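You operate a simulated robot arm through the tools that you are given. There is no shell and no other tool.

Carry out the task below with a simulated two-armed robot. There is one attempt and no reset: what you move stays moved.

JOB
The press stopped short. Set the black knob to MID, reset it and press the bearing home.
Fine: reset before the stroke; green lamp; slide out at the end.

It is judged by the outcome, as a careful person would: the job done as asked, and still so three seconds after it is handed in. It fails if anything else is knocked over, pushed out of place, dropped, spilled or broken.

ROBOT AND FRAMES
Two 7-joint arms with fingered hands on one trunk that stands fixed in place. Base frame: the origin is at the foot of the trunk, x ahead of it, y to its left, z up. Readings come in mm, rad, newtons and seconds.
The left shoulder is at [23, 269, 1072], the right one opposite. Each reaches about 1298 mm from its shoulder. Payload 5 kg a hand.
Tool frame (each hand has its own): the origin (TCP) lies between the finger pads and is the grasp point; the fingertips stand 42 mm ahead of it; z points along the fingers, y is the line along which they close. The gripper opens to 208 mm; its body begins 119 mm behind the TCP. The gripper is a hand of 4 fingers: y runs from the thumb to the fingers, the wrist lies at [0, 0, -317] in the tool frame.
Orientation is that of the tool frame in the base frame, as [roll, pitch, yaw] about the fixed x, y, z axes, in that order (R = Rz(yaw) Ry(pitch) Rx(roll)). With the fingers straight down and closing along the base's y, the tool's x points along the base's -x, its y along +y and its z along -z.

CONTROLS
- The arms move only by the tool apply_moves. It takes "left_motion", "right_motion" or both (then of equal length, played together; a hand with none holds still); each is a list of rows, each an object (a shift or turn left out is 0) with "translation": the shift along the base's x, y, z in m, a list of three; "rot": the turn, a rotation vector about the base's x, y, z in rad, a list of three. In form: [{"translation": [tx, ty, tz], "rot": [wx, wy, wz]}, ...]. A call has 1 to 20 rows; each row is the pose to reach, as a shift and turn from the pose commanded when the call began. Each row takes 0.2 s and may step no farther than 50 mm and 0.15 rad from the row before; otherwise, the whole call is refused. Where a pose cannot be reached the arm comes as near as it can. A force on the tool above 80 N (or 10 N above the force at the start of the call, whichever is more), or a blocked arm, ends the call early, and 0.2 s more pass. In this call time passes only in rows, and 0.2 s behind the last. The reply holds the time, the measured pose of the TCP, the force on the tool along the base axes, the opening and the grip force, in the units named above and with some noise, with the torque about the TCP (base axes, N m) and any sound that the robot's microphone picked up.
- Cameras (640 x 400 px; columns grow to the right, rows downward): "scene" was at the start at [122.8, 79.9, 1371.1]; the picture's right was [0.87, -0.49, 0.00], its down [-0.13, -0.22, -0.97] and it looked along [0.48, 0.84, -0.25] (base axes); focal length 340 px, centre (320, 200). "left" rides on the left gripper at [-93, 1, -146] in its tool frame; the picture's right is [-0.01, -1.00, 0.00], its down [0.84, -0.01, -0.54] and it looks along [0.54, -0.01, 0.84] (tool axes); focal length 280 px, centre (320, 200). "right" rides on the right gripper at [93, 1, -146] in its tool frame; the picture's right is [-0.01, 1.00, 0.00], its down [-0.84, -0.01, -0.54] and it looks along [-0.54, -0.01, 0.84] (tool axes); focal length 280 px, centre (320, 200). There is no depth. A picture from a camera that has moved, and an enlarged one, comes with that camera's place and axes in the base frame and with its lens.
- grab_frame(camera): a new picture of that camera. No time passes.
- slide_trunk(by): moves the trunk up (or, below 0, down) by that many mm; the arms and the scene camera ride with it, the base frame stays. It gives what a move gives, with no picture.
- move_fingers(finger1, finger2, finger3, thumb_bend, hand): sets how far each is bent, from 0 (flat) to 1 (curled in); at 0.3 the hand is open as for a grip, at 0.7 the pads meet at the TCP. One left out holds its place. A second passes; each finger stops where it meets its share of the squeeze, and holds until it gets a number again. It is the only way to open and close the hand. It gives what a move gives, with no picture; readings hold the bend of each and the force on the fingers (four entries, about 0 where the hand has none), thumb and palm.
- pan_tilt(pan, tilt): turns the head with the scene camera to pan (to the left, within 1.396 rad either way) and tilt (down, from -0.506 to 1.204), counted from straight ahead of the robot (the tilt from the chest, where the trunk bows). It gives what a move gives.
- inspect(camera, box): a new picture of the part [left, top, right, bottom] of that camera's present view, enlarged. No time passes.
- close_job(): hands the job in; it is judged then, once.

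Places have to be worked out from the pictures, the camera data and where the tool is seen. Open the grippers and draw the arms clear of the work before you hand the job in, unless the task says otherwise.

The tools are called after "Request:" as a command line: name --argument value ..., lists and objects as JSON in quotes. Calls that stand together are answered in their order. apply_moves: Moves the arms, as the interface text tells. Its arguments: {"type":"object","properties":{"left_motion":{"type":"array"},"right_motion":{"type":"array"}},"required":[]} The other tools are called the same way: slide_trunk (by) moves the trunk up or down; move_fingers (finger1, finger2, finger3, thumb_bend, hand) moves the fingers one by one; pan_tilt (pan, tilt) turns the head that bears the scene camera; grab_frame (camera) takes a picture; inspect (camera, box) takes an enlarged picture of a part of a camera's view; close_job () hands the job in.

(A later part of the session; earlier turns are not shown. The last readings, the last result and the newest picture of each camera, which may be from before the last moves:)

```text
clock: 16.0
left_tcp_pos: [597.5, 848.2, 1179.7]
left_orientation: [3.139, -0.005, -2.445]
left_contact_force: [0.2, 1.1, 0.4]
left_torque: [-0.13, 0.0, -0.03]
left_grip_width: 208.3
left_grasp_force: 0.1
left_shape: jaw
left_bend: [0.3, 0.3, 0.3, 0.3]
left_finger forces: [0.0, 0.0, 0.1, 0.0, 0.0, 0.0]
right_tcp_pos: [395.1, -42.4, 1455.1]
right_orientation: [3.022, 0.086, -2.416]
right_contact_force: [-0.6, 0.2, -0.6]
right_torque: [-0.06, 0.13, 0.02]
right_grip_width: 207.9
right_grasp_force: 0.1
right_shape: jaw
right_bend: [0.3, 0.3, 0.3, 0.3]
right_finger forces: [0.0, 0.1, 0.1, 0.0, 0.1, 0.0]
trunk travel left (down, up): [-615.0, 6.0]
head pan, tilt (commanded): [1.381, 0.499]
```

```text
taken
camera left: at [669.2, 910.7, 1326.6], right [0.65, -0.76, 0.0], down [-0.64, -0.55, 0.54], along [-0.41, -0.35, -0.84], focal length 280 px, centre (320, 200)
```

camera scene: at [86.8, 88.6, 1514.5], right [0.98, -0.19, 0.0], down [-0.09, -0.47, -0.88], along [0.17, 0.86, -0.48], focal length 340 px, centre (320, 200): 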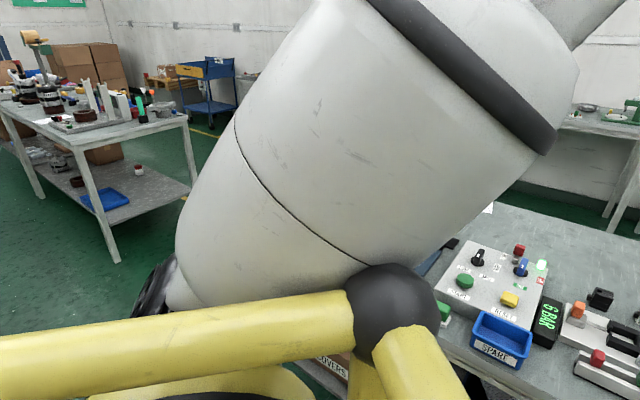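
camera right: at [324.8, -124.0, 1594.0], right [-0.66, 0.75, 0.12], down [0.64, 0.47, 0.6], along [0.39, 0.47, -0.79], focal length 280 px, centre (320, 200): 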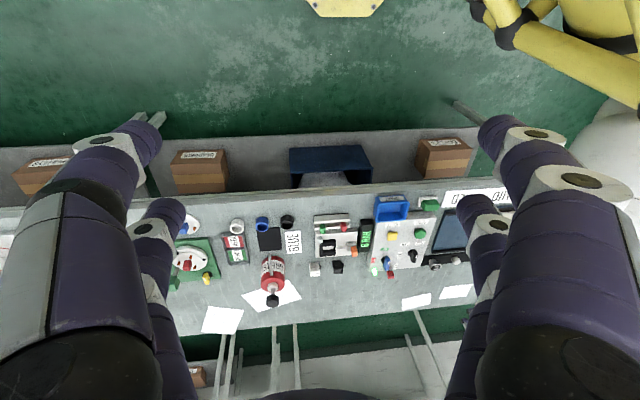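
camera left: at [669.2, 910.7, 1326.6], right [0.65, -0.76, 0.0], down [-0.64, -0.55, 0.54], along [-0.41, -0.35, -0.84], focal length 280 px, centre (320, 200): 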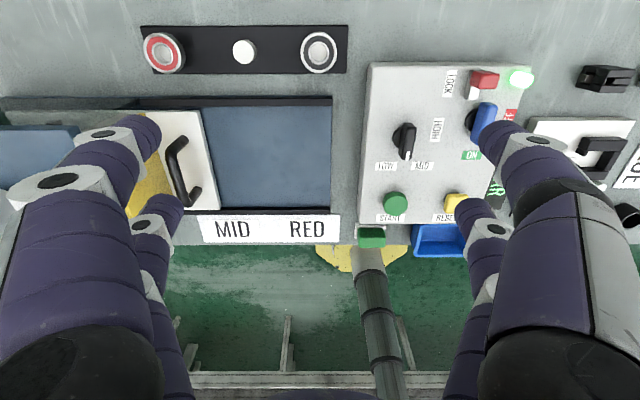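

The hand is vertical again and aligned with the bench. I'll partly close the fingers here in free air to learn the hand's geometry and the gap it gives.

Request:
move_fingers --hand "left" --finger1 0.58 --finger2 0.58 --finger3 0.58 --thumb_bend 0.58

Request:
grab_frame --camera "left"

```text
clock: 17.0
left_tcp_pos: [597.2, 848.7, 1180.8]
left_orientation: [-3.141, -0.003, -2.445]
left_contact_force: [-0.2, 0.1, 0.8]
left_torque: [0.03, -0.05, 0.02]
left_grip_width: 76.4
left_grasp_force: 0.0
left_shape: fingers
left_bend: [0.57, 0.57, 0.57, 0.57]
left_finger forces: [0.0, 0.0, 0.0, 0.1, 0.0, 0.1]
right_tcp_pos: [394.2, -44.5, 1457.2]
right_orientation: [3.021, 0.087, -2.414]
right_contact_force: [-0.3, 0.2, 0.5]
right_torque: [0.03, -0.05, -0.01]
right_grip_width: 207.9
right_grasp_force: 0.0
right_shape: jaw
right_bend: [0.3, 0.3, 0.3, 0.3]
right_finger forces: [0.0, 0.1, 0.0, 0.0, 0.0, 0.1]
trunk travel left (down, up): [-615.0, 6.0]
head pan, tilt (commanded): [1.381, 0.499]
```

```text
taken
camera left: at [667.9, 909.8, 1328.9], right [0.65, -0.76, 0.0], down [-0.64, -0.55, 0.54], along [-0.41, -0.35, -0.84], focal length 280 px, centre (320, 200)
```

left: 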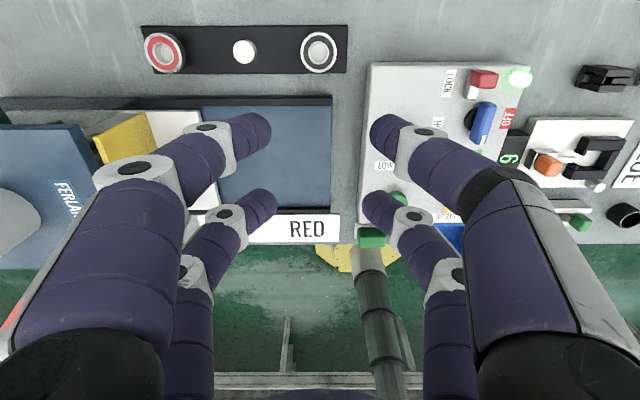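

The hand has two digits on each side, about 65 mm apart along tool x. I'll move one digit alone to learn which is which.

Request:
move_fingers --hand "left" --thumb_bend 0.75 --finger1 0.4

Request:
grab_frame --camera "left"

```text
clock: 18.0
left_tcp_pos: [597.9, 847.3, 1182.4]
left_orientation: [3.141, -0.002, -2.445]
left_contact_force: [-0.6, 0.1, 0.6]
left_torque: [-0.01, 0.0, -0.02]
left_grip_width: 75.1
left_grasp_force: 0.1
left_shape: fingers
left_bend: [0.4, 0.57, 0.57, 0.75]
left_finger forces: [0.1, 0.0, 0.1, 0.1, 0.1, 0.0]
right_tcp_pos: [394.0, -44.2, 1455.6]
right_orientation: [3.021, 0.085, -2.415]
right_contact_force: [-0.3, -0.5, 0.2]
right_torque: [0.0, 0.0, -0.02]
right_grip_width: 207.9
right_grasp_force: 0.0
right_shape: jaw
right_bend: [0.3, 0.3, 0.3, 0.3]
right_finger forces: [0.1, 0.0, 0.1, 0.0, 0.1, 0.0]
trunk travel left (down, up): [-615.0, 6.0]
head pan, tilt (commanded): [1.381, 0.499]
```

```text
taken
camera left: at [668.5, 909.9, 1328.4], right [0.65, -0.76, 0.0], down [-0.64, -0.55, 0.54], along [-0.41, -0.35, -0.84], focal length 280 px, centre (320, 200)
```

left: 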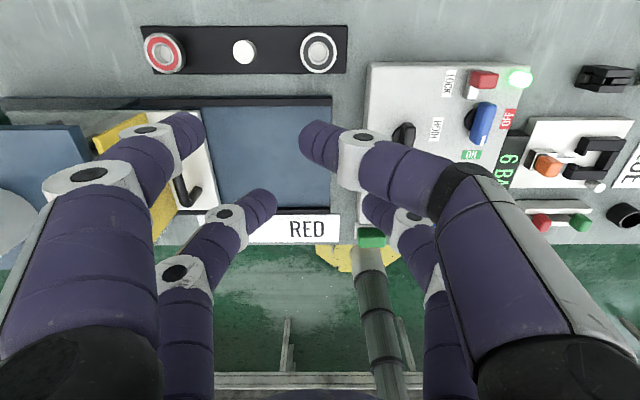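

The thumb and finger1 form the pair on the camera side; fingers 2 and 3 are the pair on the robot side. I'll curl fingers 2 and 3 out of the way and set thumb/finger1 at a small gap to see that pinch.

Request:
move_fingers --hand "left" --thumb_bend 0.6 --finger1 0.6 --finger2 1.0 --finger3 1.0

Request:
grab_frame --camera "left"

Request:
grab_frame --camera "scene"

```text
clock: 19.0
left_tcp_pos: [597.9, 848.3, 1180.8]
left_orientation: [3.141, -0.002, -2.444]
left_contact_force: [-0.5, 0.7, 0.2]
left_torque: [0.0, -0.02, -0.01]
left_grip_width: 60.7
left_grasp_force: 0.1
left_shape: fingers
left_bend: [0.6, 0.72, 0.72, 0.6]
left_finger forces: [0.0, 0.0, 0.0, 0.1, 0.0, 0.0]
right_tcp_pos: [395.8, -44.5, 1456.2]
right_orientation: [3.022, 0.084, -2.417]
right_contact_force: [0.5, -0.1, 0.0]
right_torque: [0.02, 0.02, 0.01]
right_grip_width: 207.6
right_grasp_force: 0.0
right_shape: jaw
right_bend: [0.3, 0.3, 0.3, 0.3]
right_finger forces: [0.0, 0.0, 0.0, 0.0, 0.0, 0.0]
trunk travel left (down, up): [-615.0, 6.0]
head pan, tilt (commanded): [1.381, 0.499]
```

```text
taken
camera left: at [668.5, 910.0, 1328.4], right [0.65, -0.76, 0.0], down [-0.64, -0.55, 0.54], along [-0.41, -0.35, -0.84], focal length 280 px, centre (320, 200)
```

left: 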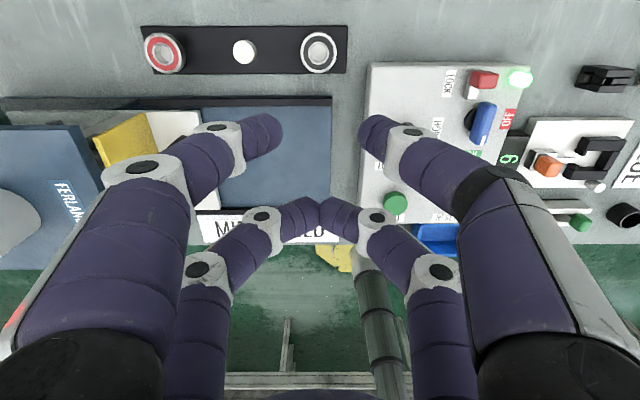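

```text
taken
camera scene: at [88.1, 88.1, 1514.4], right [0.98, -0.19, 0.0], down [-0.09, -0.47, -0.88], along [0.17, 0.86, -0.48], focal length 340 px, centre (320, 200)
```

scene: 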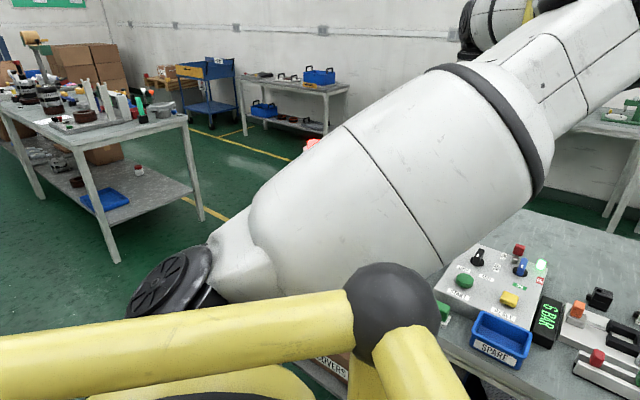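

Fingers 2 and 3 touch each other at about 0.72, so I'll park them just short of that, and use thumb + finger1 as the pinch. Next I'll bring that pinch above the black knob, still clear above it, to line it up by eye.

Request:
move_fingers --hand "left" --thumb_bend 0.62 --finger1 0.62 --finger2 0.69 --finger3 0.69

Request:
apply_moves --left_motion '[{"translation": [0.001, -0.035, -0.02]}, {"translation": [0.003, -0.07, -0.045]}, {"translation": [0.005, -0.105, -0.075]}, {"translation": [0.006, -0.135, -0.105]}, {"translation": [0.007, -0.155, -0.136]}]'

Request:
grab_frame --camera "left"

Request:
grab_frame --camera "scene"

```text
clock: 20.0
left_tcp_pos: [597.4, 847.8, 1180.8]
left_orientation: [3.14, -0.002, -2.446]
left_contact_force: [0.0, -0.3, 0.1]
left_torque: [0.0, 0.02, 0.05]
left_grip_width: 50.6
left_grasp_force: 0.0
left_shape: fingers
left_bend: [0.62, 0.69, 0.69, 0.62]
left_finger forces: [0.0, 0.0, 0.0, 0.1, 0.1, 0.0]
right_tcp_pos: [393.5, -43.3, 1456.6]
right_orientation: [3.022, 0.085, -2.415]
right_contact_force: [0.0, 0.7, -0.5]
right_torque: [-0.02, 0.02, -0.03]
right_grip_width: 207.9
right_grasp_force: 0.0
right_shape: jaw
right_bend: [0.3, 0.3, 0.3, 0.3]
right_finger forces: [0.0, 0.0, 0.0, 0.0, 0.0, 0.0]
trunk travel left (down, up): [-615.0, 6.0]
head pan, tilt (commanded): [1.381, 0.499]
```

```text
clock: 21.2
left_tcp_pos: [601.4, 696.0, 1042.9]
left_orientation: [-3.134, -0.005, -2.434]
left_contact_force: [0.1, 1.2, 0.7]
left_torque: [-0.1, 0.05, 0.0]
left_grip_width: 50.4
left_grasp_force: 0.0
left_shape: fingers
left_bend: [0.62, 0.69, 0.69, 0.62]
left_finger forces: [0.0, 0.1, 0.0, 0.1, 0.0, 0.0]
right_tcp_pos: [395.2, -43.0, 1456.1]
right_orientation: [3.02, 0.086, -2.416]
right_contact_force: [1.2, 1.0, 0.0]
right_torque: [-0.11, 0.07, 0.03]
right_grip_width: 208.1
right_grasp_force: 0.0
right_shape: jaw
right_bend: [0.3, 0.3, 0.3, 0.3]
right_finger forces: [0.1, 0.0, 0.1, 0.0, 0.0, 0.0]
trunk travel left (down, up): [-615.0, 6.0]
head pan, tilt (commanded): [1.381, 0.499]
```

```text
taken
camera left: at [670.8, 760.6, 1190.0], right [0.66, -0.75, 0.01], down [-0.63, -0.55, 0.54], along [-0.4, -0.37, -0.84], focal length 280 px, centre (320, 200)
```

left: 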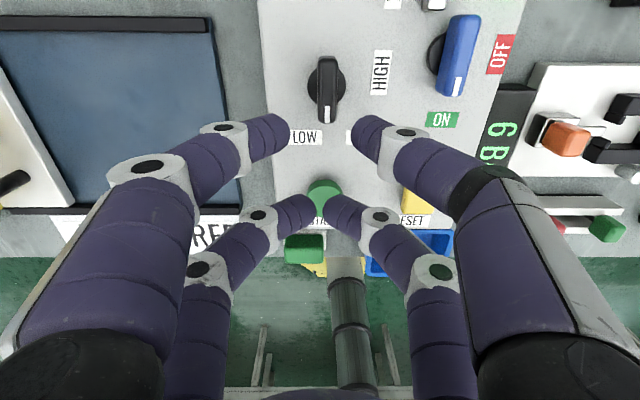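

```text
taken
camera scene: at [88.7, 89.1, 1514.3], right [0.98, -0.19, 0.0], down [-0.09, -0.47, -0.88], along [0.17, 0.86, -0.48], focal length 340 px, centre (320, 200)
```

scene: 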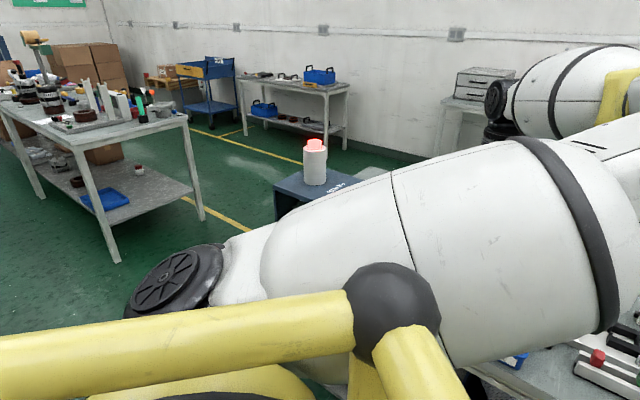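

The pinch is now above the knob and the camera is right over the dial. I'll zoom in to read the dial geometry precisely.

Request:
inspect --camera "left" --box '[255, 0, 535, 175]'

Request:
inspect --camera "left" --box '[265, 40, 405, 160]'

```text
2.29 times, centred on (395, 88) of left
camera zoom: at [670.8, 760.6, 1190.0], right [0.66, -0.75, 0.01], down [-0.63, -0.55, 0.54], along [-0.4, -0.37, -0.84], focal length 641 px, centre (149, 457)
```

zoom: 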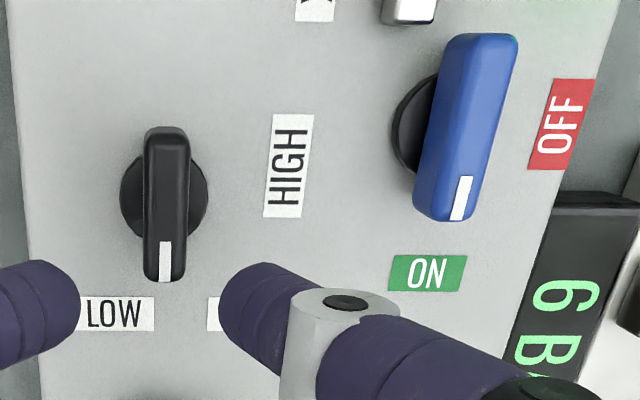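

```text
3.33 times, centred on (335, 100) of left
camera zoom: at [670.8, 760.6, 1190.0], right [0.66, -0.75, 0.01], down [-0.63, -0.55, 0.54], along [-0.4, -0.37, -0.84], focal length 935 px, centre (270, 533)
```

zoom: 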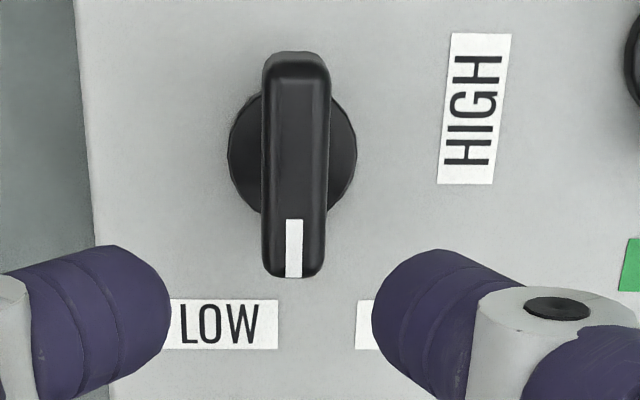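

The dial reads 0° now (mark straight to the front), LOW label at about -23°, MID at +36°, HIGH at +101°. To keep all digits away from START, I'll grip the knob with fingers 2/3 instead and let the thumb/finger1 pair sit over the empty panel behind; I shift the hand 65 mm away from the robot at this height.

Request:
move_fingers --hand "left" --thumb_bend 0.69 --finger1 0.69 --finger2 0.62 --finger3 0.62

Request:
apply_moves --left_motion '[{"translation": [0.026, 0.02, 0.0]}, {"translation": [0.051, 0.04, 0.0]}]'

Request:
grab_frame --camera "left"

```text
clock: 22.2
left_tcp_pos: [600.5, 696.1, 1044.7]
left_orientation: [-3.138, -0.005, -2.433]
left_contact_force: [-0.4, 0.3, -0.4]
left_torque: [0.0, -0.03, 0.0]
left_grip_width: 16.0
left_grasp_force: 0.1
left_shape: fingers
left_bend: [0.69, 0.62, 0.62, 0.69]
left_finger forces: [0.0, 0.0, 0.0, 0.1, 0.0, 0.1]
right_tcp_pos: [395.3, -43.8, 1455.8]
right_orientation: [3.023, 0.087, -2.415]
right_contact_force: [-0.4, -0.5, -0.8]
right_torque: [0.01, -0.02, 0.01]
right_grip_width: 208.0
right_grasp_force: 0.0
right_shape: jaw
right_bend: [0.3, 0.3, 0.3, 0.3]
right_finger forces: [0.1, 0.1, 0.0, 0.0, 0.0, 0.0]
trunk travel left (down, up): [-615.0, 6.0]
head pan, tilt (commanded): [1.381, 0.499]
```

```text
clock: 22.8
left_tcp_pos: [657.8, 731.9, 1045.1]
left_orientation: [3.14, -0.003, -2.446]
left_contact_force: [-0.2, 0.8, -0.4]
left_torque: [-0.11, -0.03, -0.01]
left_grip_width: 15.6
left_grasp_force: 0.1
left_shape: fingers
left_bend: [0.69, 0.62, 0.62, 0.69]
left_finger forces: [0.1, 0.1, 0.0, 0.0, 0.0, 0.0]
right_tcp_pos: [393.4, -43.4, 1454.5]
right_orientation: [3.021, 0.085, -2.417]
right_contact_force: [0.2, 0.5, -0.3]
right_torque: [-0.07, 0.02, 0.0]
right_grip_width: 207.9
right_grasp_force: 0.0
right_shape: jaw
right_bend: [0.3, 0.3, 0.3, 0.3]
right_finger forces: [0.0, 0.0, 0.0, 0.1, 0.0, 0.1]
trunk travel left (down, up): [-615.0, 6.0]
head pan, tilt (commanded): [1.381, 0.499]
```

```text
taken
camera left: at [729.2, 794.2, 1192.1], right [0.65, -0.76, 0.0], down [-0.64, -0.55, 0.54], along [-0.41, -0.35, -0.84], focal length 280 px, centre (320, 200)
```

left: 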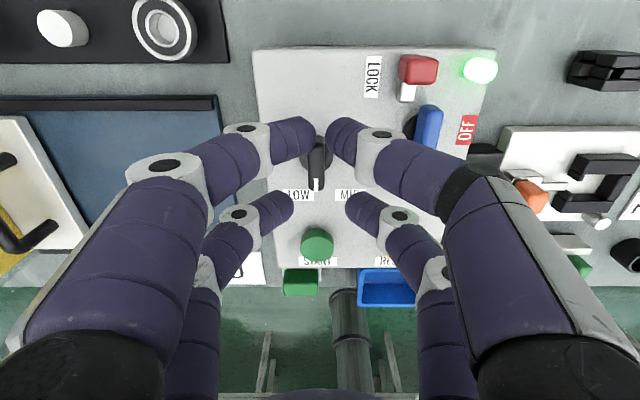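

Fingers 2/3 now straddle in front of the knob, as seen in the picture. I'll zoom in for accurate alignment before lowering.

Request:
inspect --camera "left" --box '[260, 100, 400, 230]'

```text
3.08 times, centred on (330, 165) of left
camera zoom: at [729.2, 794.2, 1192.1], right [0.65, -0.76, 0.0], down [-0.64, -0.55, 0.54], along [-0.41, -0.35, -0.84], focal length 863 px, centre (289, 308)
```

zoom: 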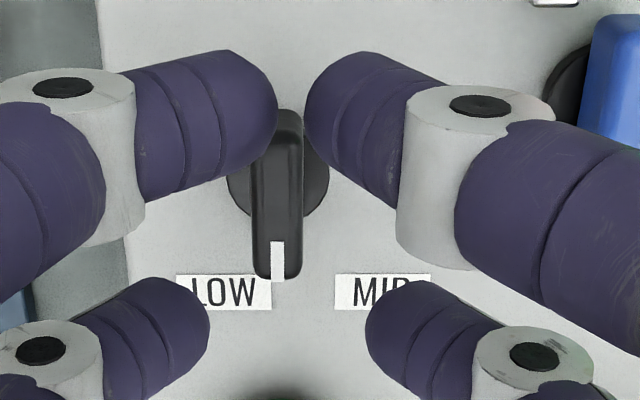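

Knob centre lies about 3 mm left of the pinch midline and the pinch is about 9 mm in front of the knob axis; I'll correct by a few mm and lower so the fingertips come just level with the knob top.

Request:
apply_moves --left_motion '[{"translation": [-0.003, 0.0, -0.015]}, {"translation": [-0.005, 0.0, -0.03]}, {"translation": [-0.005, 0.0, -0.04]}]'

Request:
grab_frame --camera "left"

Request:
inspect --camera "left" --box '[260, 100, 400, 230]'

```text
clock: 23.6
left_tcp_pos: [653.6, 732.9, 1003.0]
left_orientation: [3.14, -0.002, -2.445]
left_contact_force: [-0.1, -0.3, -0.3]
left_torque: [-0.1, 0.0, 0.0]
left_grip_width: 15.7
left_grasp_force: 0.1
left_shape: fingers
left_bend: [0.69, 0.62, 0.62, 0.69]
left_finger forces: [0.0, 0.0, 0.1, 0.0, 0.0, 0.0]
right_tcp_pos: [395.4, -43.4, 1455.5]
right_orientation: [3.021, 0.087, -2.416]
right_contact_force: [1.4, 0.5, -0.5]
right_torque: [-0.09, 0.04, 0.0]
right_grip_width: 207.9
right_grasp_force: 0.0
right_shape: jaw
right_bend: [0.3, 0.3, 0.3, 0.3]
right_finger forces: [0.0, 0.1, 0.0, 0.0, 0.1, 0.0]
trunk travel left (down, up): [-615.0, 6.0]
head pan, tilt (commanded): [1.381, 0.499]
```

```text
taken
camera left: at [723.3, 794.4, 1150.6], right [0.65, -0.76, 0.0], down [-0.64, -0.55, 0.54], along [-0.41, -0.35, -0.84], focal length 280 px, centre (320, 200)
```

left: 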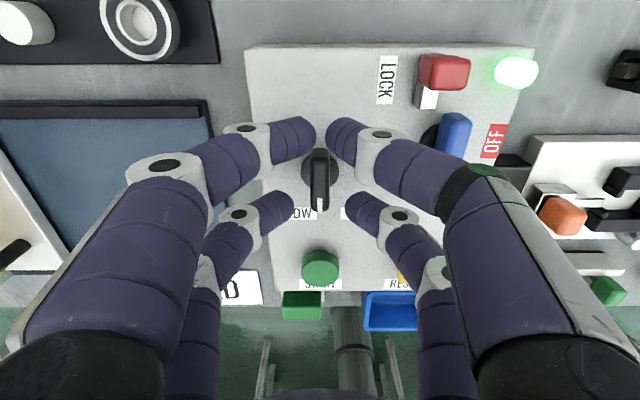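

```text
3.08 times, centred on (330, 165) of left
camera zoom: at [723.3, 794.4, 1150.6], right [0.65, -0.76, 0.0], down [-0.64, -0.55, 0.54], along [-0.41, -0.35, -0.84], focal length 863 px, centre (289, 308)
```

zoom: 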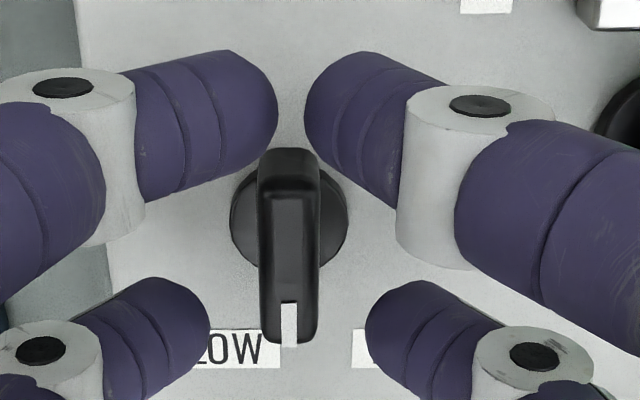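

The knob is now centred between fingers 2/3 and the pinch is about 17 mm in front of the axis. I'll lower about 16 mm so the tips flank the bar, watching the force.

Request:
apply_moves --left_motion '[{"translation": [0.001, 0.001, -0.006]}, {"translation": [0.002, 0.001, -0.011]}, {"translation": [0.002, 0.001, -0.016]}]'

Request:
inspect --camera "left" --box '[250, 100, 410, 250]'

```text
clock: 24.4
left_tcp_pos: [653.4, 732.7, 989.0]
left_orientation: [3.14, -0.001, -2.445]
left_contact_force: [1.1, 0.0, 0.2]
left_torque: [-0.01, 0.02, 0.03]
left_grip_width: 15.8
left_grasp_force: 0.1
left_shape: fingers
left_bend: [0.69, 0.62, 0.62, 0.69]
left_finger forces: [0.0, 0.0, 0.0, 0.0, 0.0, 0.0]
right_tcp_pos: [393.7, -43.7, 1456.3]
right_orientation: [3.02, 0.086, -2.414]
right_contact_force: [0.6, -1.1, 0.3]
right_torque: [0.01, 0.04, 0.01]
right_grip_width: 208.0
right_grasp_force: 0.0
right_shape: jaw
right_bend: [0.3, 0.3, 0.3, 0.3]
right_finger forces: [0.1, 0.0, 0.0, 0.0, 0.0, 0.0]
trunk travel left (down, up): [-615.0, 6.0]
head pan, tilt (commanded): [1.381, 0.499]
```

```text
2.67 times, centred on (330, 175) of left
camera zoom: at [724.0, 794.2, 1136.2], right [0.65, -0.76, 0.0], down [-0.64, -0.55, 0.54], along [-0.41, -0.35, -0.84], focal length 748 px, centre (293, 267)
```

zoom: 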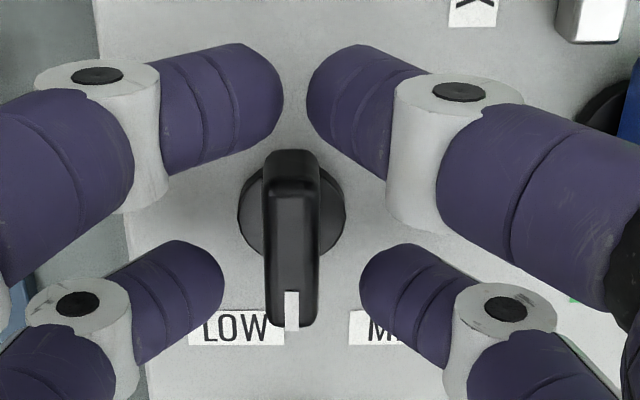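

The tips are beside the bar with no contact yet. I'll go 4 mm lower and close fingers 2 and 3 onto the bar.

Request:
apply_moves --left_motion '[{"translation": [0.001, 0.001, -0.005]}]'

Request:
move_fingers --hand "left" --finger2 0.7 --finger3 0.7

Request:
inspect --camera "left" --box '[250, 100, 410, 250]'

```text
clock: 24.8
left_tcp_pos: [653.4, 732.7, 981.8]
left_orientation: [3.141, 0.0, -2.447]
left_contact_force: [0.4, 0.9, 0.0]
left_torque: [0.0, 0.03, 0.0]
left_grip_width: 15.5
left_grasp_force: 0.1
left_shape: fingers
left_bend: [0.69, 0.62, 0.62, 0.69]
left_finger forces: [0.0, 0.0, 0.0, 0.1, 0.0, 0.0]
right_tcp_pos: [395.7, -43.7, 1456.0]
right_orientation: [3.021, 0.085, -2.414]
right_contact_force: [-0.3, 0.3, 0.9]
right_torque: [-0.03, 0.03, 0.04]
right_grip_width: 207.9
right_grasp_force: 0.2
right_shape: jaw
right_bend: [0.3, 0.3, 0.3, 0.3]
right_finger forces: [0.0, 0.0, 0.0, 0.0, 0.0, 0.0]
trunk travel left (down, up): [-615.0, 6.0]
head pan, tilt (commanded): [1.381, 0.499]
```

```text
clock: 25.8
left_tcp_pos: [653.6, 733.0, 982.8]
left_orientation: [-3.14, -0.002, -2.447]
left_contact_force: [1.0, 1.2, -1.1]
left_torque: [0.04, -0.03, 0.03]
left_grip_width: 15.9
left_grasp_force: 4.2
left_shape: fingers
left_bend: [0.69, 0.68, 0.67, 0.69]
left_finger forces: [0.1, 3.5, 4.0, 0.0, 0.1, 0.0]
right_tcp_pos: [394.1, -44.3, 1457.1]
right_orientation: [3.021, 0.086, -2.417]
right_contact_force: [0.4, 0.1, -1.0]
right_torque: [0.01, -0.03, -0.01]
right_grip_width: 208.0
right_grasp_force: 0.0
right_shape: jaw
right_bend: [0.3, 0.3, 0.3, 0.3]
right_finger forces: [0.1, 0.0, 0.1, 0.1, 0.1, 0.0]
trunk travel left (down, up): [-615.0, 6.0]
head pan, tilt (commanded): [1.381, 0.499]
```

```text
2.67 times, centred on (330, 175) of left
camera zoom: at [724.0, 795.3, 1129.8], right [0.65, -0.76, 0.0], down [-0.64, -0.55, 0.54], along [-0.41, -0.35, -0.84], focal length 748 px, centre (293, 267)
```

zoom: 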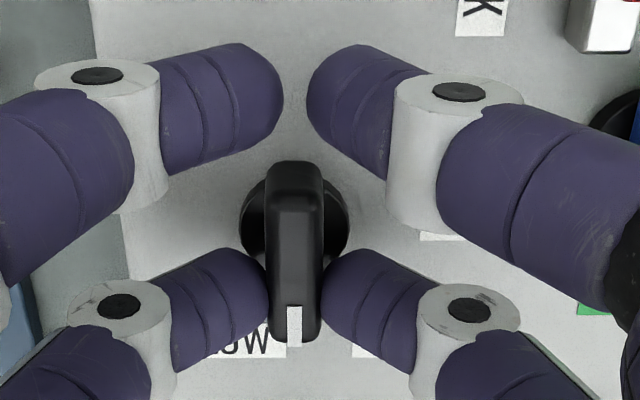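

Both fingers hold the bar at about 4 N. I'll start turning it towards MID (counter-clockwise seen from above) about the knob axis at roughly (641, 724), first by 0.3 rad.

Request:
apply_moves --left_motion '[{"translation": [-0.00096, 0.0012, 0], "rot": [0, 0, 0.1]}, {"translation": [-0.00204, 0.0023, 0], "rot": [0, 0, 0.2]}, {"translation": [-0.00322, 0.00329, 0], "rot": [0, 0, 0.3]}]'

Request:
inspect --camera "left" --box '[250, 100, 410, 250]'

```text
clock: 26.6
left_tcp_pos: [650.3, 737.5, 982.6]
left_orientation: [3.141, -0.002, -2.144]
left_contact_force: [-2.6, 1.4, 0.6]
left_torque: [0.07, 0.09, -0.09]
left_grip_width: 15.8
left_grasp_force: 4.0
left_shape: fingers
left_bend: [0.69, 0.67, 0.68, 0.69]
left_finger forces: [0.0, 5.7, 2.4, 0.0, 0.0, 0.0]
right_tcp_pos: [394.7, -43.2, 1457.0]
right_orientation: [3.022, 0.087, -2.416]
right_contact_force: [-0.4, 0.2, 1.0]
right_torque: [0.03, -0.02, -0.02]
right_grip_width: 208.2
right_grasp_force: 0.1
right_shape: jaw
right_bend: [0.3, 0.3, 0.3, 0.3]
right_finger forces: [0.1, 0.0, 0.1, 0.0, 0.0, 0.0]
trunk travel left (down, up): [-615.0, 6.0]
head pan, tilt (commanded): [1.381, 0.499]
```

```text
2.67 times, centred on (330, 175) of left
camera zoom: at [699.8, 817.2, 1130.1], right [0.85, -0.53, 0.0], down [-0.45, -0.71, 0.54], along [-0.29, -0.46, -0.84], focal length 748 px, centre (293, 267)
```

zoom: 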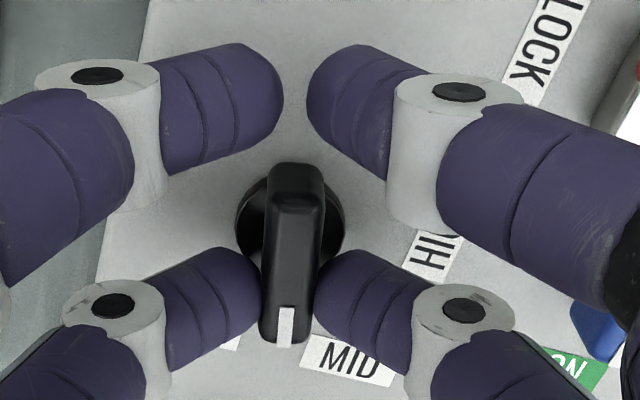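

The knob follows with only about 3 N. I'll continue to about 0.6 rad and check against the MID label.

Request:
apply_moves --left_motion '[{"translation": [-0.00127, 0.00087, 0], "rot": [0, 0, 0.1]}, {"translation": [-0.00262, 0.0016, 0], "rot": [0, 0, 0.2]}, {"translation": [-0.00404, 0.0022, 0], "rot": [0, 0, 0.3]}]'

Request:
inspect --camera "left" --box '[250, 100, 410, 250]'

Request:
grab_frame --camera "left"

```text
clock: 27.4
left_tcp_pos: [646.3, 738.6, 982.3]
left_orientation: [3.142, -0.002, -1.842]
left_contact_force: [-5.0, -0.9, 3.0]
left_torque: [-0.1, 0.28, -0.11]
left_grip_width: 15.4
left_grasp_force: 5.0
left_shape: fingers
left_bend: [0.69, 0.67, 0.68, 0.69]
left_finger forces: [0.0, 7.5, 1.8, 0.1, 0.0, 0.1]
right_tcp_pos: [393.1, -43.8, 1455.2]
right_orientation: [3.021, 0.087, -2.415]
right_contact_force: [0.0, 0.2, 0.8]
right_torque: [0.0, 0.0, -0.02]
right_grip_width: 208.0
right_grasp_force: 0.1
right_shape: jaw
right_bend: [0.3, 0.3, 0.3, 0.3]
right_finger forces: [0.0, 0.0, 0.0, 0.0, 0.0, 0.0]
trunk travel left (down, up): [-615.0, 6.0]
head pan, tilt (commanded): [1.381, 0.499]
```

```text
2.67 times, centred on (330, 175) of left
camera zoom: at [670.5, 830.5, 1129.7], right [0.97, -0.26, 0.0], down [-0.21, -0.81, 0.54], along [-0.14, -0.52, -0.84], focal length 748 px, centre (293, 267)
```

zoom: 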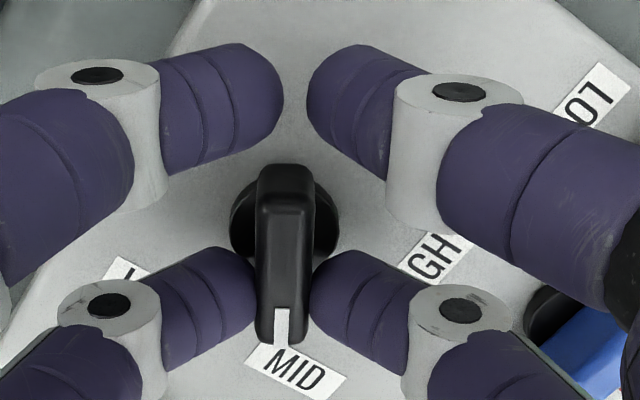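

```text
taken
camera left: at [670.5, 830.5, 1129.7], right [0.97, -0.26, 0.0], down [-0.21, -0.81, 0.54], along [-0.14, -0.52, -0.84], focal length 280 px, centre (320, 200)
```

left: 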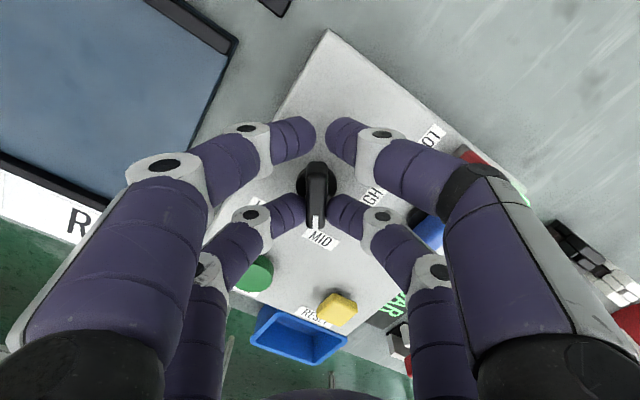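

The mark is now close to MID, at roughly 32°. I'll turn about 0.15 rad more so the mark points squarely at the MID label, then look.

Request:
apply_moves --left_motion '[{"translation": [-0.00148, 0.00044, 0], "rot": [0, 0, 0.1]}, {"translation": [-0.00222, 0.00062, 0], "rot": [0, 0, 0.15]}]'

Request:
inspect --camera "left" --box '[250, 100, 410, 250]'

```text
clock: 28.0
left_tcp_pos: [643.3, 739.6, 982.6]
left_orientation: [-3.142, 0.0, -1.694]
left_contact_force: [-5.4, -1.6, 3.9]
left_torque: [-0.16, 0.24, -0.09]
left_grip_width: 15.5
left_grasp_force: 3.8
left_shape: fingers
left_bend: [0.69, 0.67, 0.68, 0.69]
left_finger forces: [0.0, 6.8, 2.2, 0.0, 0.1, 0.1]
right_tcp_pos: [394.6, -43.9, 1456.7]
right_orientation: [3.021, 0.089, -2.417]
right_contact_force: [-0.6, 1.0, 0.3]
right_torque: [-0.04, -0.03, 0.02]
right_grip_width: 208.0
right_grasp_force: 0.0
right_shape: jaw
right_bend: [0.3, 0.3, 0.3, 0.3]
right_finger forces: [0.0, 0.0, 0.1, 0.1, 0.0, 0.0]
trunk travel left (down, up): [-615.0, 6.0]
head pan, tilt (commanded): [1.381, 0.499]
```

```text
2.67 times, centred on (330, 175) of left
camera zoom: at [654.4, 833.5, 1129.7], right [0.99, -0.11, 0.0], down [-0.09, -0.84, 0.54], along [-0.06, -0.54, -0.84], focal length 748 px, centre (293, 267)
```

zoom: 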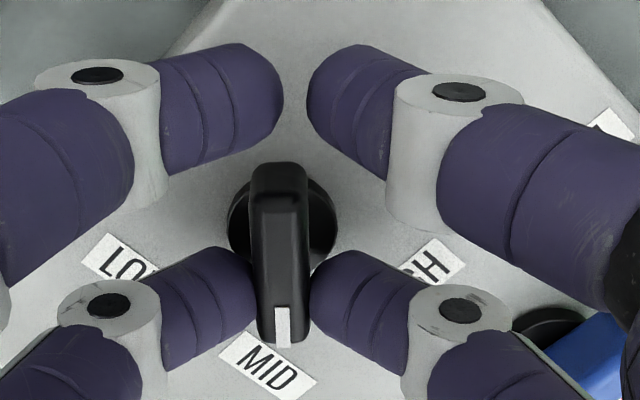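

The mark sits at about 44°, right at the MID label. I'll release the fingers and see whether the knob stays or settles.

Request:
move_fingers --hand "left" --finger2 0.62 --finger3 0.62

Request:
inspect --camera "left" --box '[250, 100, 410, 250]'

```text
clock: 29.0
left_tcp_pos: [644.9, 740.1, 982.3]
left_orientation: [3.141, -0.001, -1.695]
left_contact_force: [-0.6, -0.5, -0.6]
left_torque: [0.04, 0.04, 0.02]
left_grip_width: 15.7
left_grasp_force: 0.1
left_shape: fingers
left_bend: [0.69, 0.62, 0.62, 0.69]
left_finger forces: [0.1, 0.0, 0.1, 0.0, 0.0, 0.1]
right_tcp_pos: [395.0, -44.7, 1455.5]
right_orientation: [3.019, 0.085, -2.414]
right_contact_force: [-1.1, 0.4, 1.0]
right_torque: [0.0, -0.02, 0.0]
right_grip_width: 208.0
right_grasp_force: 0.0
right_shape: jaw
right_bend: [0.3, 0.3, 0.3, 0.3]
right_finger forces: [0.0, 0.0, 0.0, 0.0, 0.0, 0.1]
trunk travel left (down, up): [-615.0, 6.0]
head pan, tilt (commanded): [1.381, 0.499]
```

```text
2.67 times, centred on (330, 175) of left
camera zoom: at [655.0, 833.7, 1129.1], right [0.99, -0.11, 0.0], down [-0.09, -0.84, 0.54], along [-0.06, -0.54, -0.84], focal length 748 px, centre (293, 267)
```

zoom: 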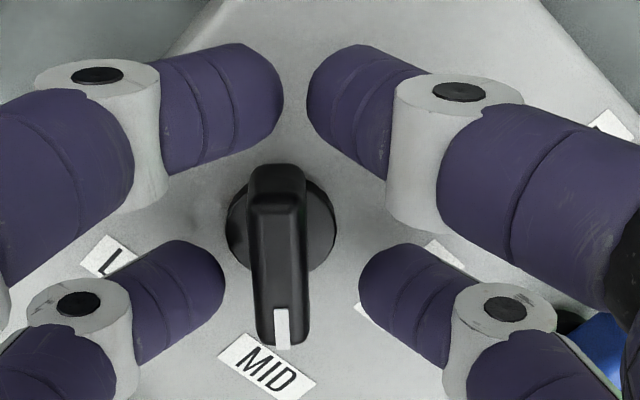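

The knob stayed, resting at about 45° at MID. I'll lift straight up and turn the hand back square, then look at the dial from above.

Request:
apply_moves --left_motion '[{"translation": [0, 0, 0.03]}, {"translation": [0, 0, 0.06]}, {"translation": [0.005, 0, 0.09], "rot": [0, 0, -0.12]}, {"translation": [0.01, 0.0, 0.11], "rot": [0, 0, -0.25]}, {"translation": [0.015, 0.0, 0.13], "rot": [0, 0, -0.38]}, {"translation": [0.02, 0.0, 0.14], "rot": [0, 0, -0.51]}, {"translation": [0.025, 0.0, 0.14], "rot": [0, 0, -0.63]}, {"translation": [0.03, 0.0, 0.14], "rot": [0, 0, -0.742]}]'

Request:
grab_frame --camera "left"

Request:
grab_frame --camera "scene"

```text
clock: 30.8
left_tcp_pos: [674.3, 741.3, 1123.2]
left_orientation: [3.142, 0.0, -2.439]
left_contact_force: [0.3, -0.4, 0.2]
left_torque: [0.02, 0.02, 0.0]
left_grip_width: 15.8
left_grasp_force: 0.1
left_shape: fingers
left_bend: [0.69, 0.62, 0.62, 0.69]
left_finger forces: [0.0, 0.0, 0.1, 0.0, 0.1, 0.0]
right_tcp_pos: [394.5, -44.3, 1455.9]
right_orientation: [3.022, 0.084, -2.415]
right_contact_force: [0.1, 0.2, 0.9]
right_torque: [-0.01, -0.04, -0.04]
right_grip_width: 208.0
right_grasp_force: 0.0
right_shape: jaw
right_bend: [0.3, 0.3, 0.3, 0.3]
right_finger forces: [0.1, 0.1, 0.1, 0.0, 0.0, 0.0]
trunk travel left (down, up): [-615.0, 6.0]
head pan, tilt (commanded): [1.381, 0.499]
```

```text
taken
camera left: at [745.2, 803.0, 1271.7], right [0.66, -0.75, 0.0], down [-0.63, -0.55, 0.54], along [-0.41, -0.35, -0.84], focal length 280 px, centre (320, 200)
```

left: 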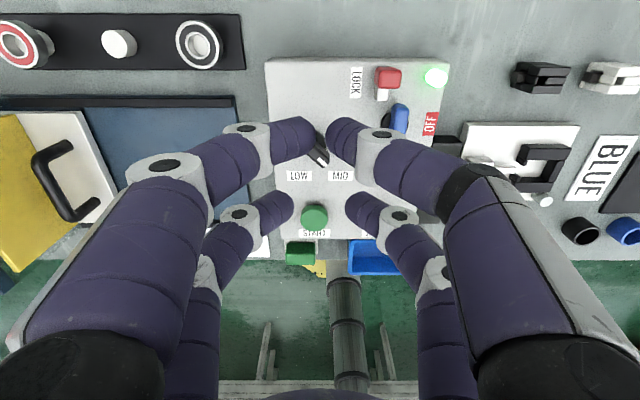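

```text
taken
camera scene: at [88.2, 87.9, 1514.4], right [0.98, -0.19, 0.0], down [-0.09, -0.47, -0.88], along [0.17, 0.86, -0.48], focal length 340 px, centre (320, 200)
```

scene: 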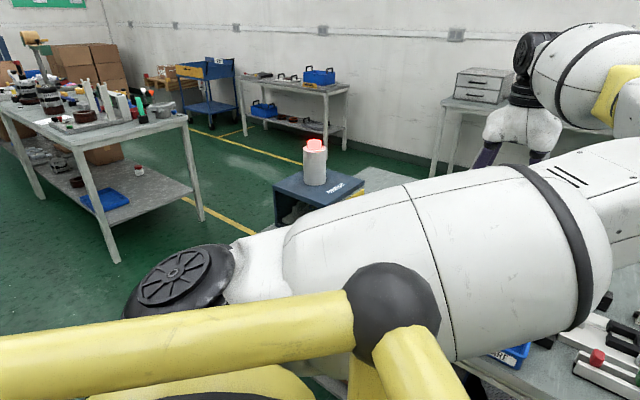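

The lamp tower is still red, as expected before reset. RESET is at about (623, 580) by my estimate; I'll close fingers 2/3 into a blunt tip and move it above RESET, still well clear.

Request:
move_fingers --hand "left" --finger2 0.72 --finger3 0.72

Request:
apply_moves --left_motion '[{"translation": [-0.007, -0.036, -0.01]}, {"translation": [-0.014, -0.072, -0.025]}, {"translation": [-0.021, -0.107, -0.04]}, {"translation": [-0.027, -0.141, -0.055]}]'

Request:
grab_frame --camera "left"

Request:
inspect --camera "left" --box '[190, 30, 430, 250]'

```text
clock: 31.8
left_tcp_pos: [674.8, 740.2, 1124.0]
left_orientation: [-3.141, 0.0, -2.435]
left_contact_force: [0.0, 0.1, 0.7]
left_torque: [0.03, 0.0, 0.01]
left_grip_width: 15.8
left_grasp_force: 0.0
left_shape: fingers
left_bend: [0.69, 0.71, 0.71, 0.69]
left_finger forces: [0.0, 0.0, 0.0, 0.0, 0.0, 0.1]
right_tcp_pos: [394.3, -43.9, 1456.4]
right_orientation: [3.022, 0.086, -2.415]
right_contact_force: [0.0, -0.9, -0.7]
right_torque: [-0.01, 0.0, -0.03]
right_grip_width: 208.0
right_grasp_force: 0.0
right_shape: jaw
right_bend: [0.3, 0.3, 0.3, 0.3]
right_finger forces: [0.0, 0.0, 0.0, 0.1, 0.0, 0.0]
trunk travel left (down, up): [-615.0, 6.0]
head pan, tilt (commanded): [1.381, 0.499]
```

```text
clock: 33.0
left_tcp_pos: [622.7, 666.1, 1071.8]
left_orientation: [-3.126, -0.002, -2.328]
left_contact_force: [0.2, 0.7, -0.7]
left_torque: [-0.19, -0.03, 0.01]
left_grip_width: 15.2
left_grasp_force: 0.0
left_shape: fingers
left_bend: [0.69, 0.71, 0.71, 0.69]
left_finger forces: [0.1, 0.0, 0.0, 0.0, 0.1, 0.0]
right_tcp_pos: [393.9, -42.2, 1456.9]
right_orientation: [3.02, 0.086, -2.414]
right_contact_force: [0.2, 1.5, -0.7]
right_torque: [-0.21, 0.11, 0.03]
right_grip_width: 208.2
right_grasp_force: 0.0
right_shape: jaw
right_bend: [0.3, 0.3, 0.3, 0.3]
right_finger forces: [0.1, 0.0, 0.0, 0.0, 0.1, 0.1]
trunk travel left (down, up): [-615.0, 6.0]
head pan, tilt (commanded): [1.381, 0.499]
stopped in row 4 (left hand): the arm was blocked; the commanded pose is now the measured one
```

```text
taken
camera left: at [684.1, 737.9, 1218.7], right [0.74, -0.68, 0.02], down [-0.58, -0.61, 0.54], along [-0.36, -0.41, -0.84], focal length 280 px, centre (320, 200)
```

left: 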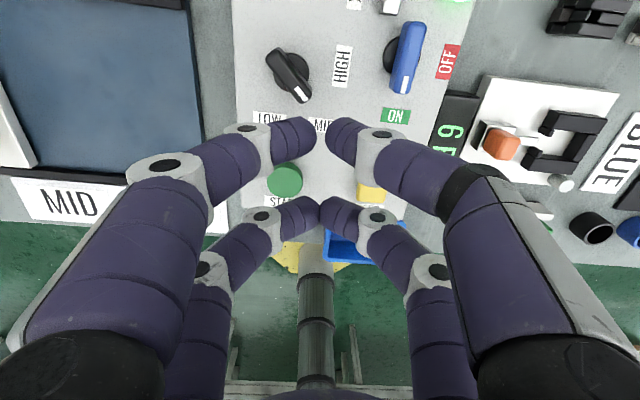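

```text
1.82 times, centred on (310, 140) of left
camera zoom: at [684.1, 737.9, 1218.7], right [0.74, -0.68, 0.02], down [-0.58, -0.61, 0.54], along [-0.36, -0.41, -0.84], focal length 510 px, centre (338, 309)
```

zoom: 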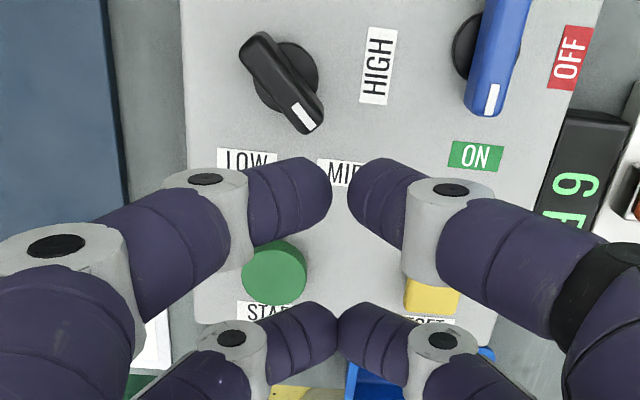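

The knob clearly points at MID. The left arm got blocked short of RESET, so I'll look at what limits it before choosing another posture.

Request:
pan_tilt --pan 0.7 --tilt 0.6

Request:
grab_frame --camera "scene"

Request:
grab_frame --camera "right"

```text
clock: 34.1
left_tcp_pos: [622.5, 663.9, 1075.1]
left_orientation: [-3.125, 0.0, -2.331]
left_contact_force: [-0.1, -1.3, -0.2]
left_torque: [0.02, -0.04, 0.0]
left_grip_width: 15.3
left_grasp_force: 0.1
left_shape: fingers
left_bend: [0.69, 0.71, 0.71, 0.69]
left_finger forces: [0.0, 0.1, 0.0, 0.1, 0.0, 0.0]
right_tcp_pos: [393.0, -46.0, 1458.4]
right_orientation: [3.02, 0.088, -2.415]
right_contact_force: [0.6, -0.7, -0.2]
right_torque: [0.1, -0.1, -0.01]
right_grip_width: 208.0
right_grasp_force: 0.0
right_shape: jaw
right_bend: [0.3, 0.3, 0.3, 0.3]
right_finger forces: [0.0, 0.0, 0.1, 0.0, 0.0, 0.0]
trunk travel left (down, up): [-615.0, 6.0]
head pan, tilt (commanded): [0.7, 0.6]
```

```text
taken
camera scene: at [138.0, 55.1, 1505.5], right [0.64, -0.76, 0.0], down [-0.43, -0.36, -0.83], along [0.63, 0.53, -0.56], focal length 340 px, centre (320, 200)
```

scene: 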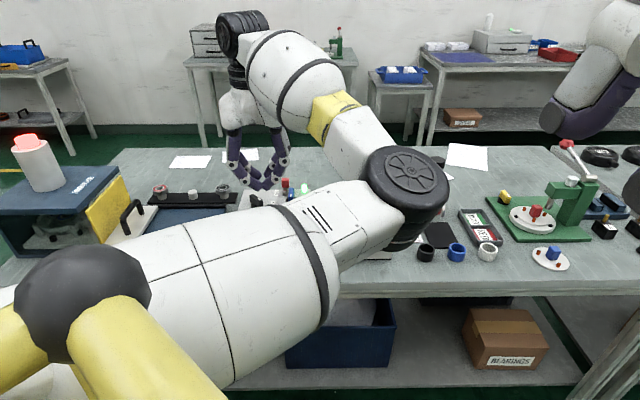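

```text
taken
camera right: at [324.7, -127.0, 1595.0], right [-0.66, 0.75, 0.12], down [0.64, 0.47, 0.61], along [0.39, 0.48, -0.79], focal length 280 px, centre (320, 200)
```

right: 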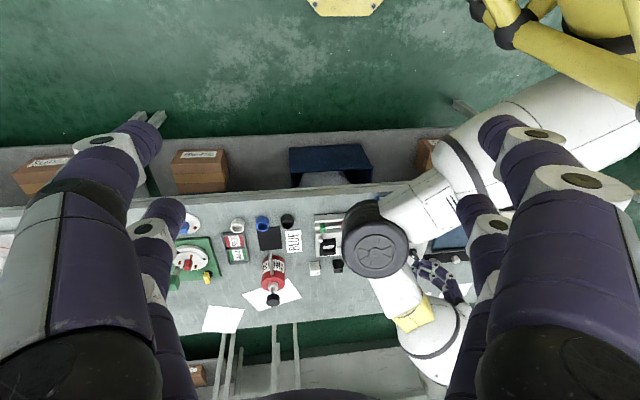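

From this head pose I can see into the press past the arm. I'll zoom in on the press interior, the slide and the panel.

Request:
inspect --camera "scene" --box '[0, 125, 160, 265]'

Request:
inspect --camera "scene" --box '[200, 120, 440, 270]'

```text
2.86 times, centred on (80, 195) of scene
camera zoom: at [138.0, 55.1, 1505.5], right [0.64, -0.76, 0.0], down [-0.43, -0.36, -0.83], along [0.63, 0.53, -0.56], focal length 973 px, centre (1006, 214)
```

zoom: 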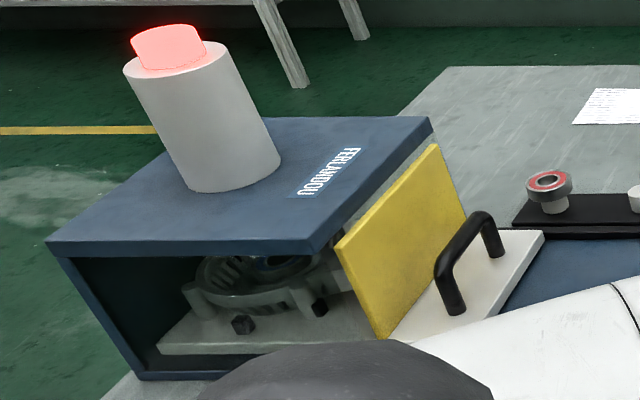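

```text
2.67 times, centred on (320, 195) of scene
camera zoom: at [138.0, 55.1, 1505.5], right [0.64, -0.76, 0.0], down [-0.43, -0.36, -0.83], along [0.63, 0.53, -0.56], focal length 908 px, centre (320, 213)
```

zoom: 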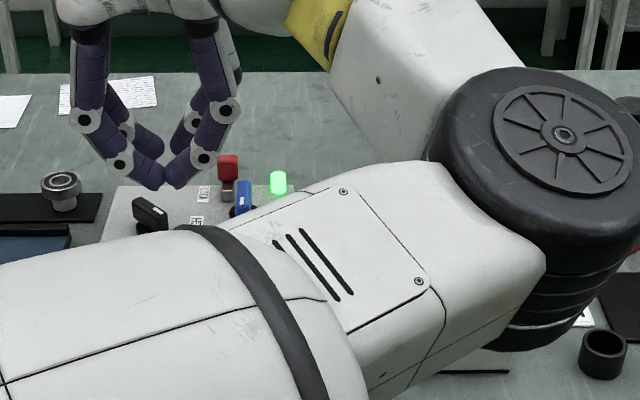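

The elbow sits inward at about (491, 208, 1260), and the yaw drift suggests the wrist twist is what's limiting. I'll turn the hand counter-clockwise by about 0.48 rad (as at the knob, which worked) while moving over RESET at this safe height.

Request:
apply_moves --left_motion '[{"translation": [0.0, 0.0, 0.0], "rot": [0, 0, 0.12]}, {"translation": [0.002, -0.012, 0.0], "rot": [0, 0, 0.24]}, {"translation": [0.005, -0.026, 0.0], "rot": [0, 0, 0.36]}, {"translation": [0.007, -0.04, 0.0], "rot": [0, 0, 0.48]}, {"translation": [0.0093, -0.0532, 0.0], "rot": [0, 0, 0.48]}]'

Request:
grab_frame --camera "left"

Request:
grab_frame --camera "scene"

```text
clock: 35.5
left_tcp_pos: [603.5, 671.9, 1074.5]
left_orientation: [-3.121, 0.002, -1.746]
left_contact_force: [-0.3, 0.6, -0.5]
left_torque: [-0.02, 0.01, -0.02]
left_grip_width: 15.2
left_grasp_force: 0.1
left_shape: fingers
left_bend: [0.69, 0.71, 0.71, 0.69]
left_finger forces: [0.0, 0.0, 0.0, 0.0, 0.1, 0.1]
right_tcp_pos: [394.1, -44.9, 1456.6]
right_orientation: [3.021, 0.09, -2.415]
right_contact_force: [-0.5, 1.2, -0.3]
right_torque: [-0.04, -0.04, -0.02]
right_grip_width: 208.0
right_grasp_force: 0.0
right_shape: jaw
right_bend: [0.3, 0.3, 0.3, 0.3]
right_finger forces: [0.0, 0.0, 0.1, 0.0, 0.0, 0.1]
trunk travel left (down, up): [-615.0, 6.0]
head pan, tilt (commanded): [0.7, 0.6]
stopped in row 5 (left hand): the arm was blocked; the commanded pose is now the measured one
```

```text
taken
camera left: at [616.3, 765.1, 1223.2], right [0.99, -0.16, 0.02], down [-0.15, -0.83, 0.54], along [-0.07, -0.53, -0.84], focal length 280 px, centre (320, 200)
```

left: 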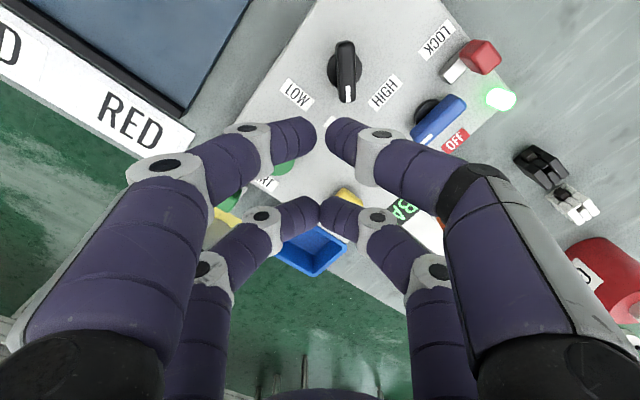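

```text
taken
camera scene: at [138.4, 56.1, 1505.3], right [0.64, -0.76, 0.0], down [-0.43, -0.36, -0.82], along [0.63, 0.53, -0.57], focal length 340 px, centre (320, 200)
```

scene: 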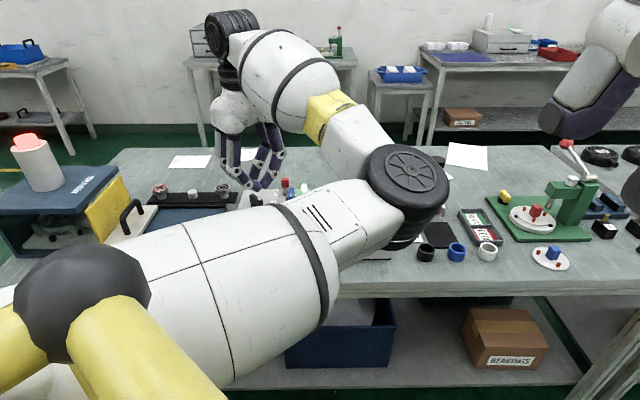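

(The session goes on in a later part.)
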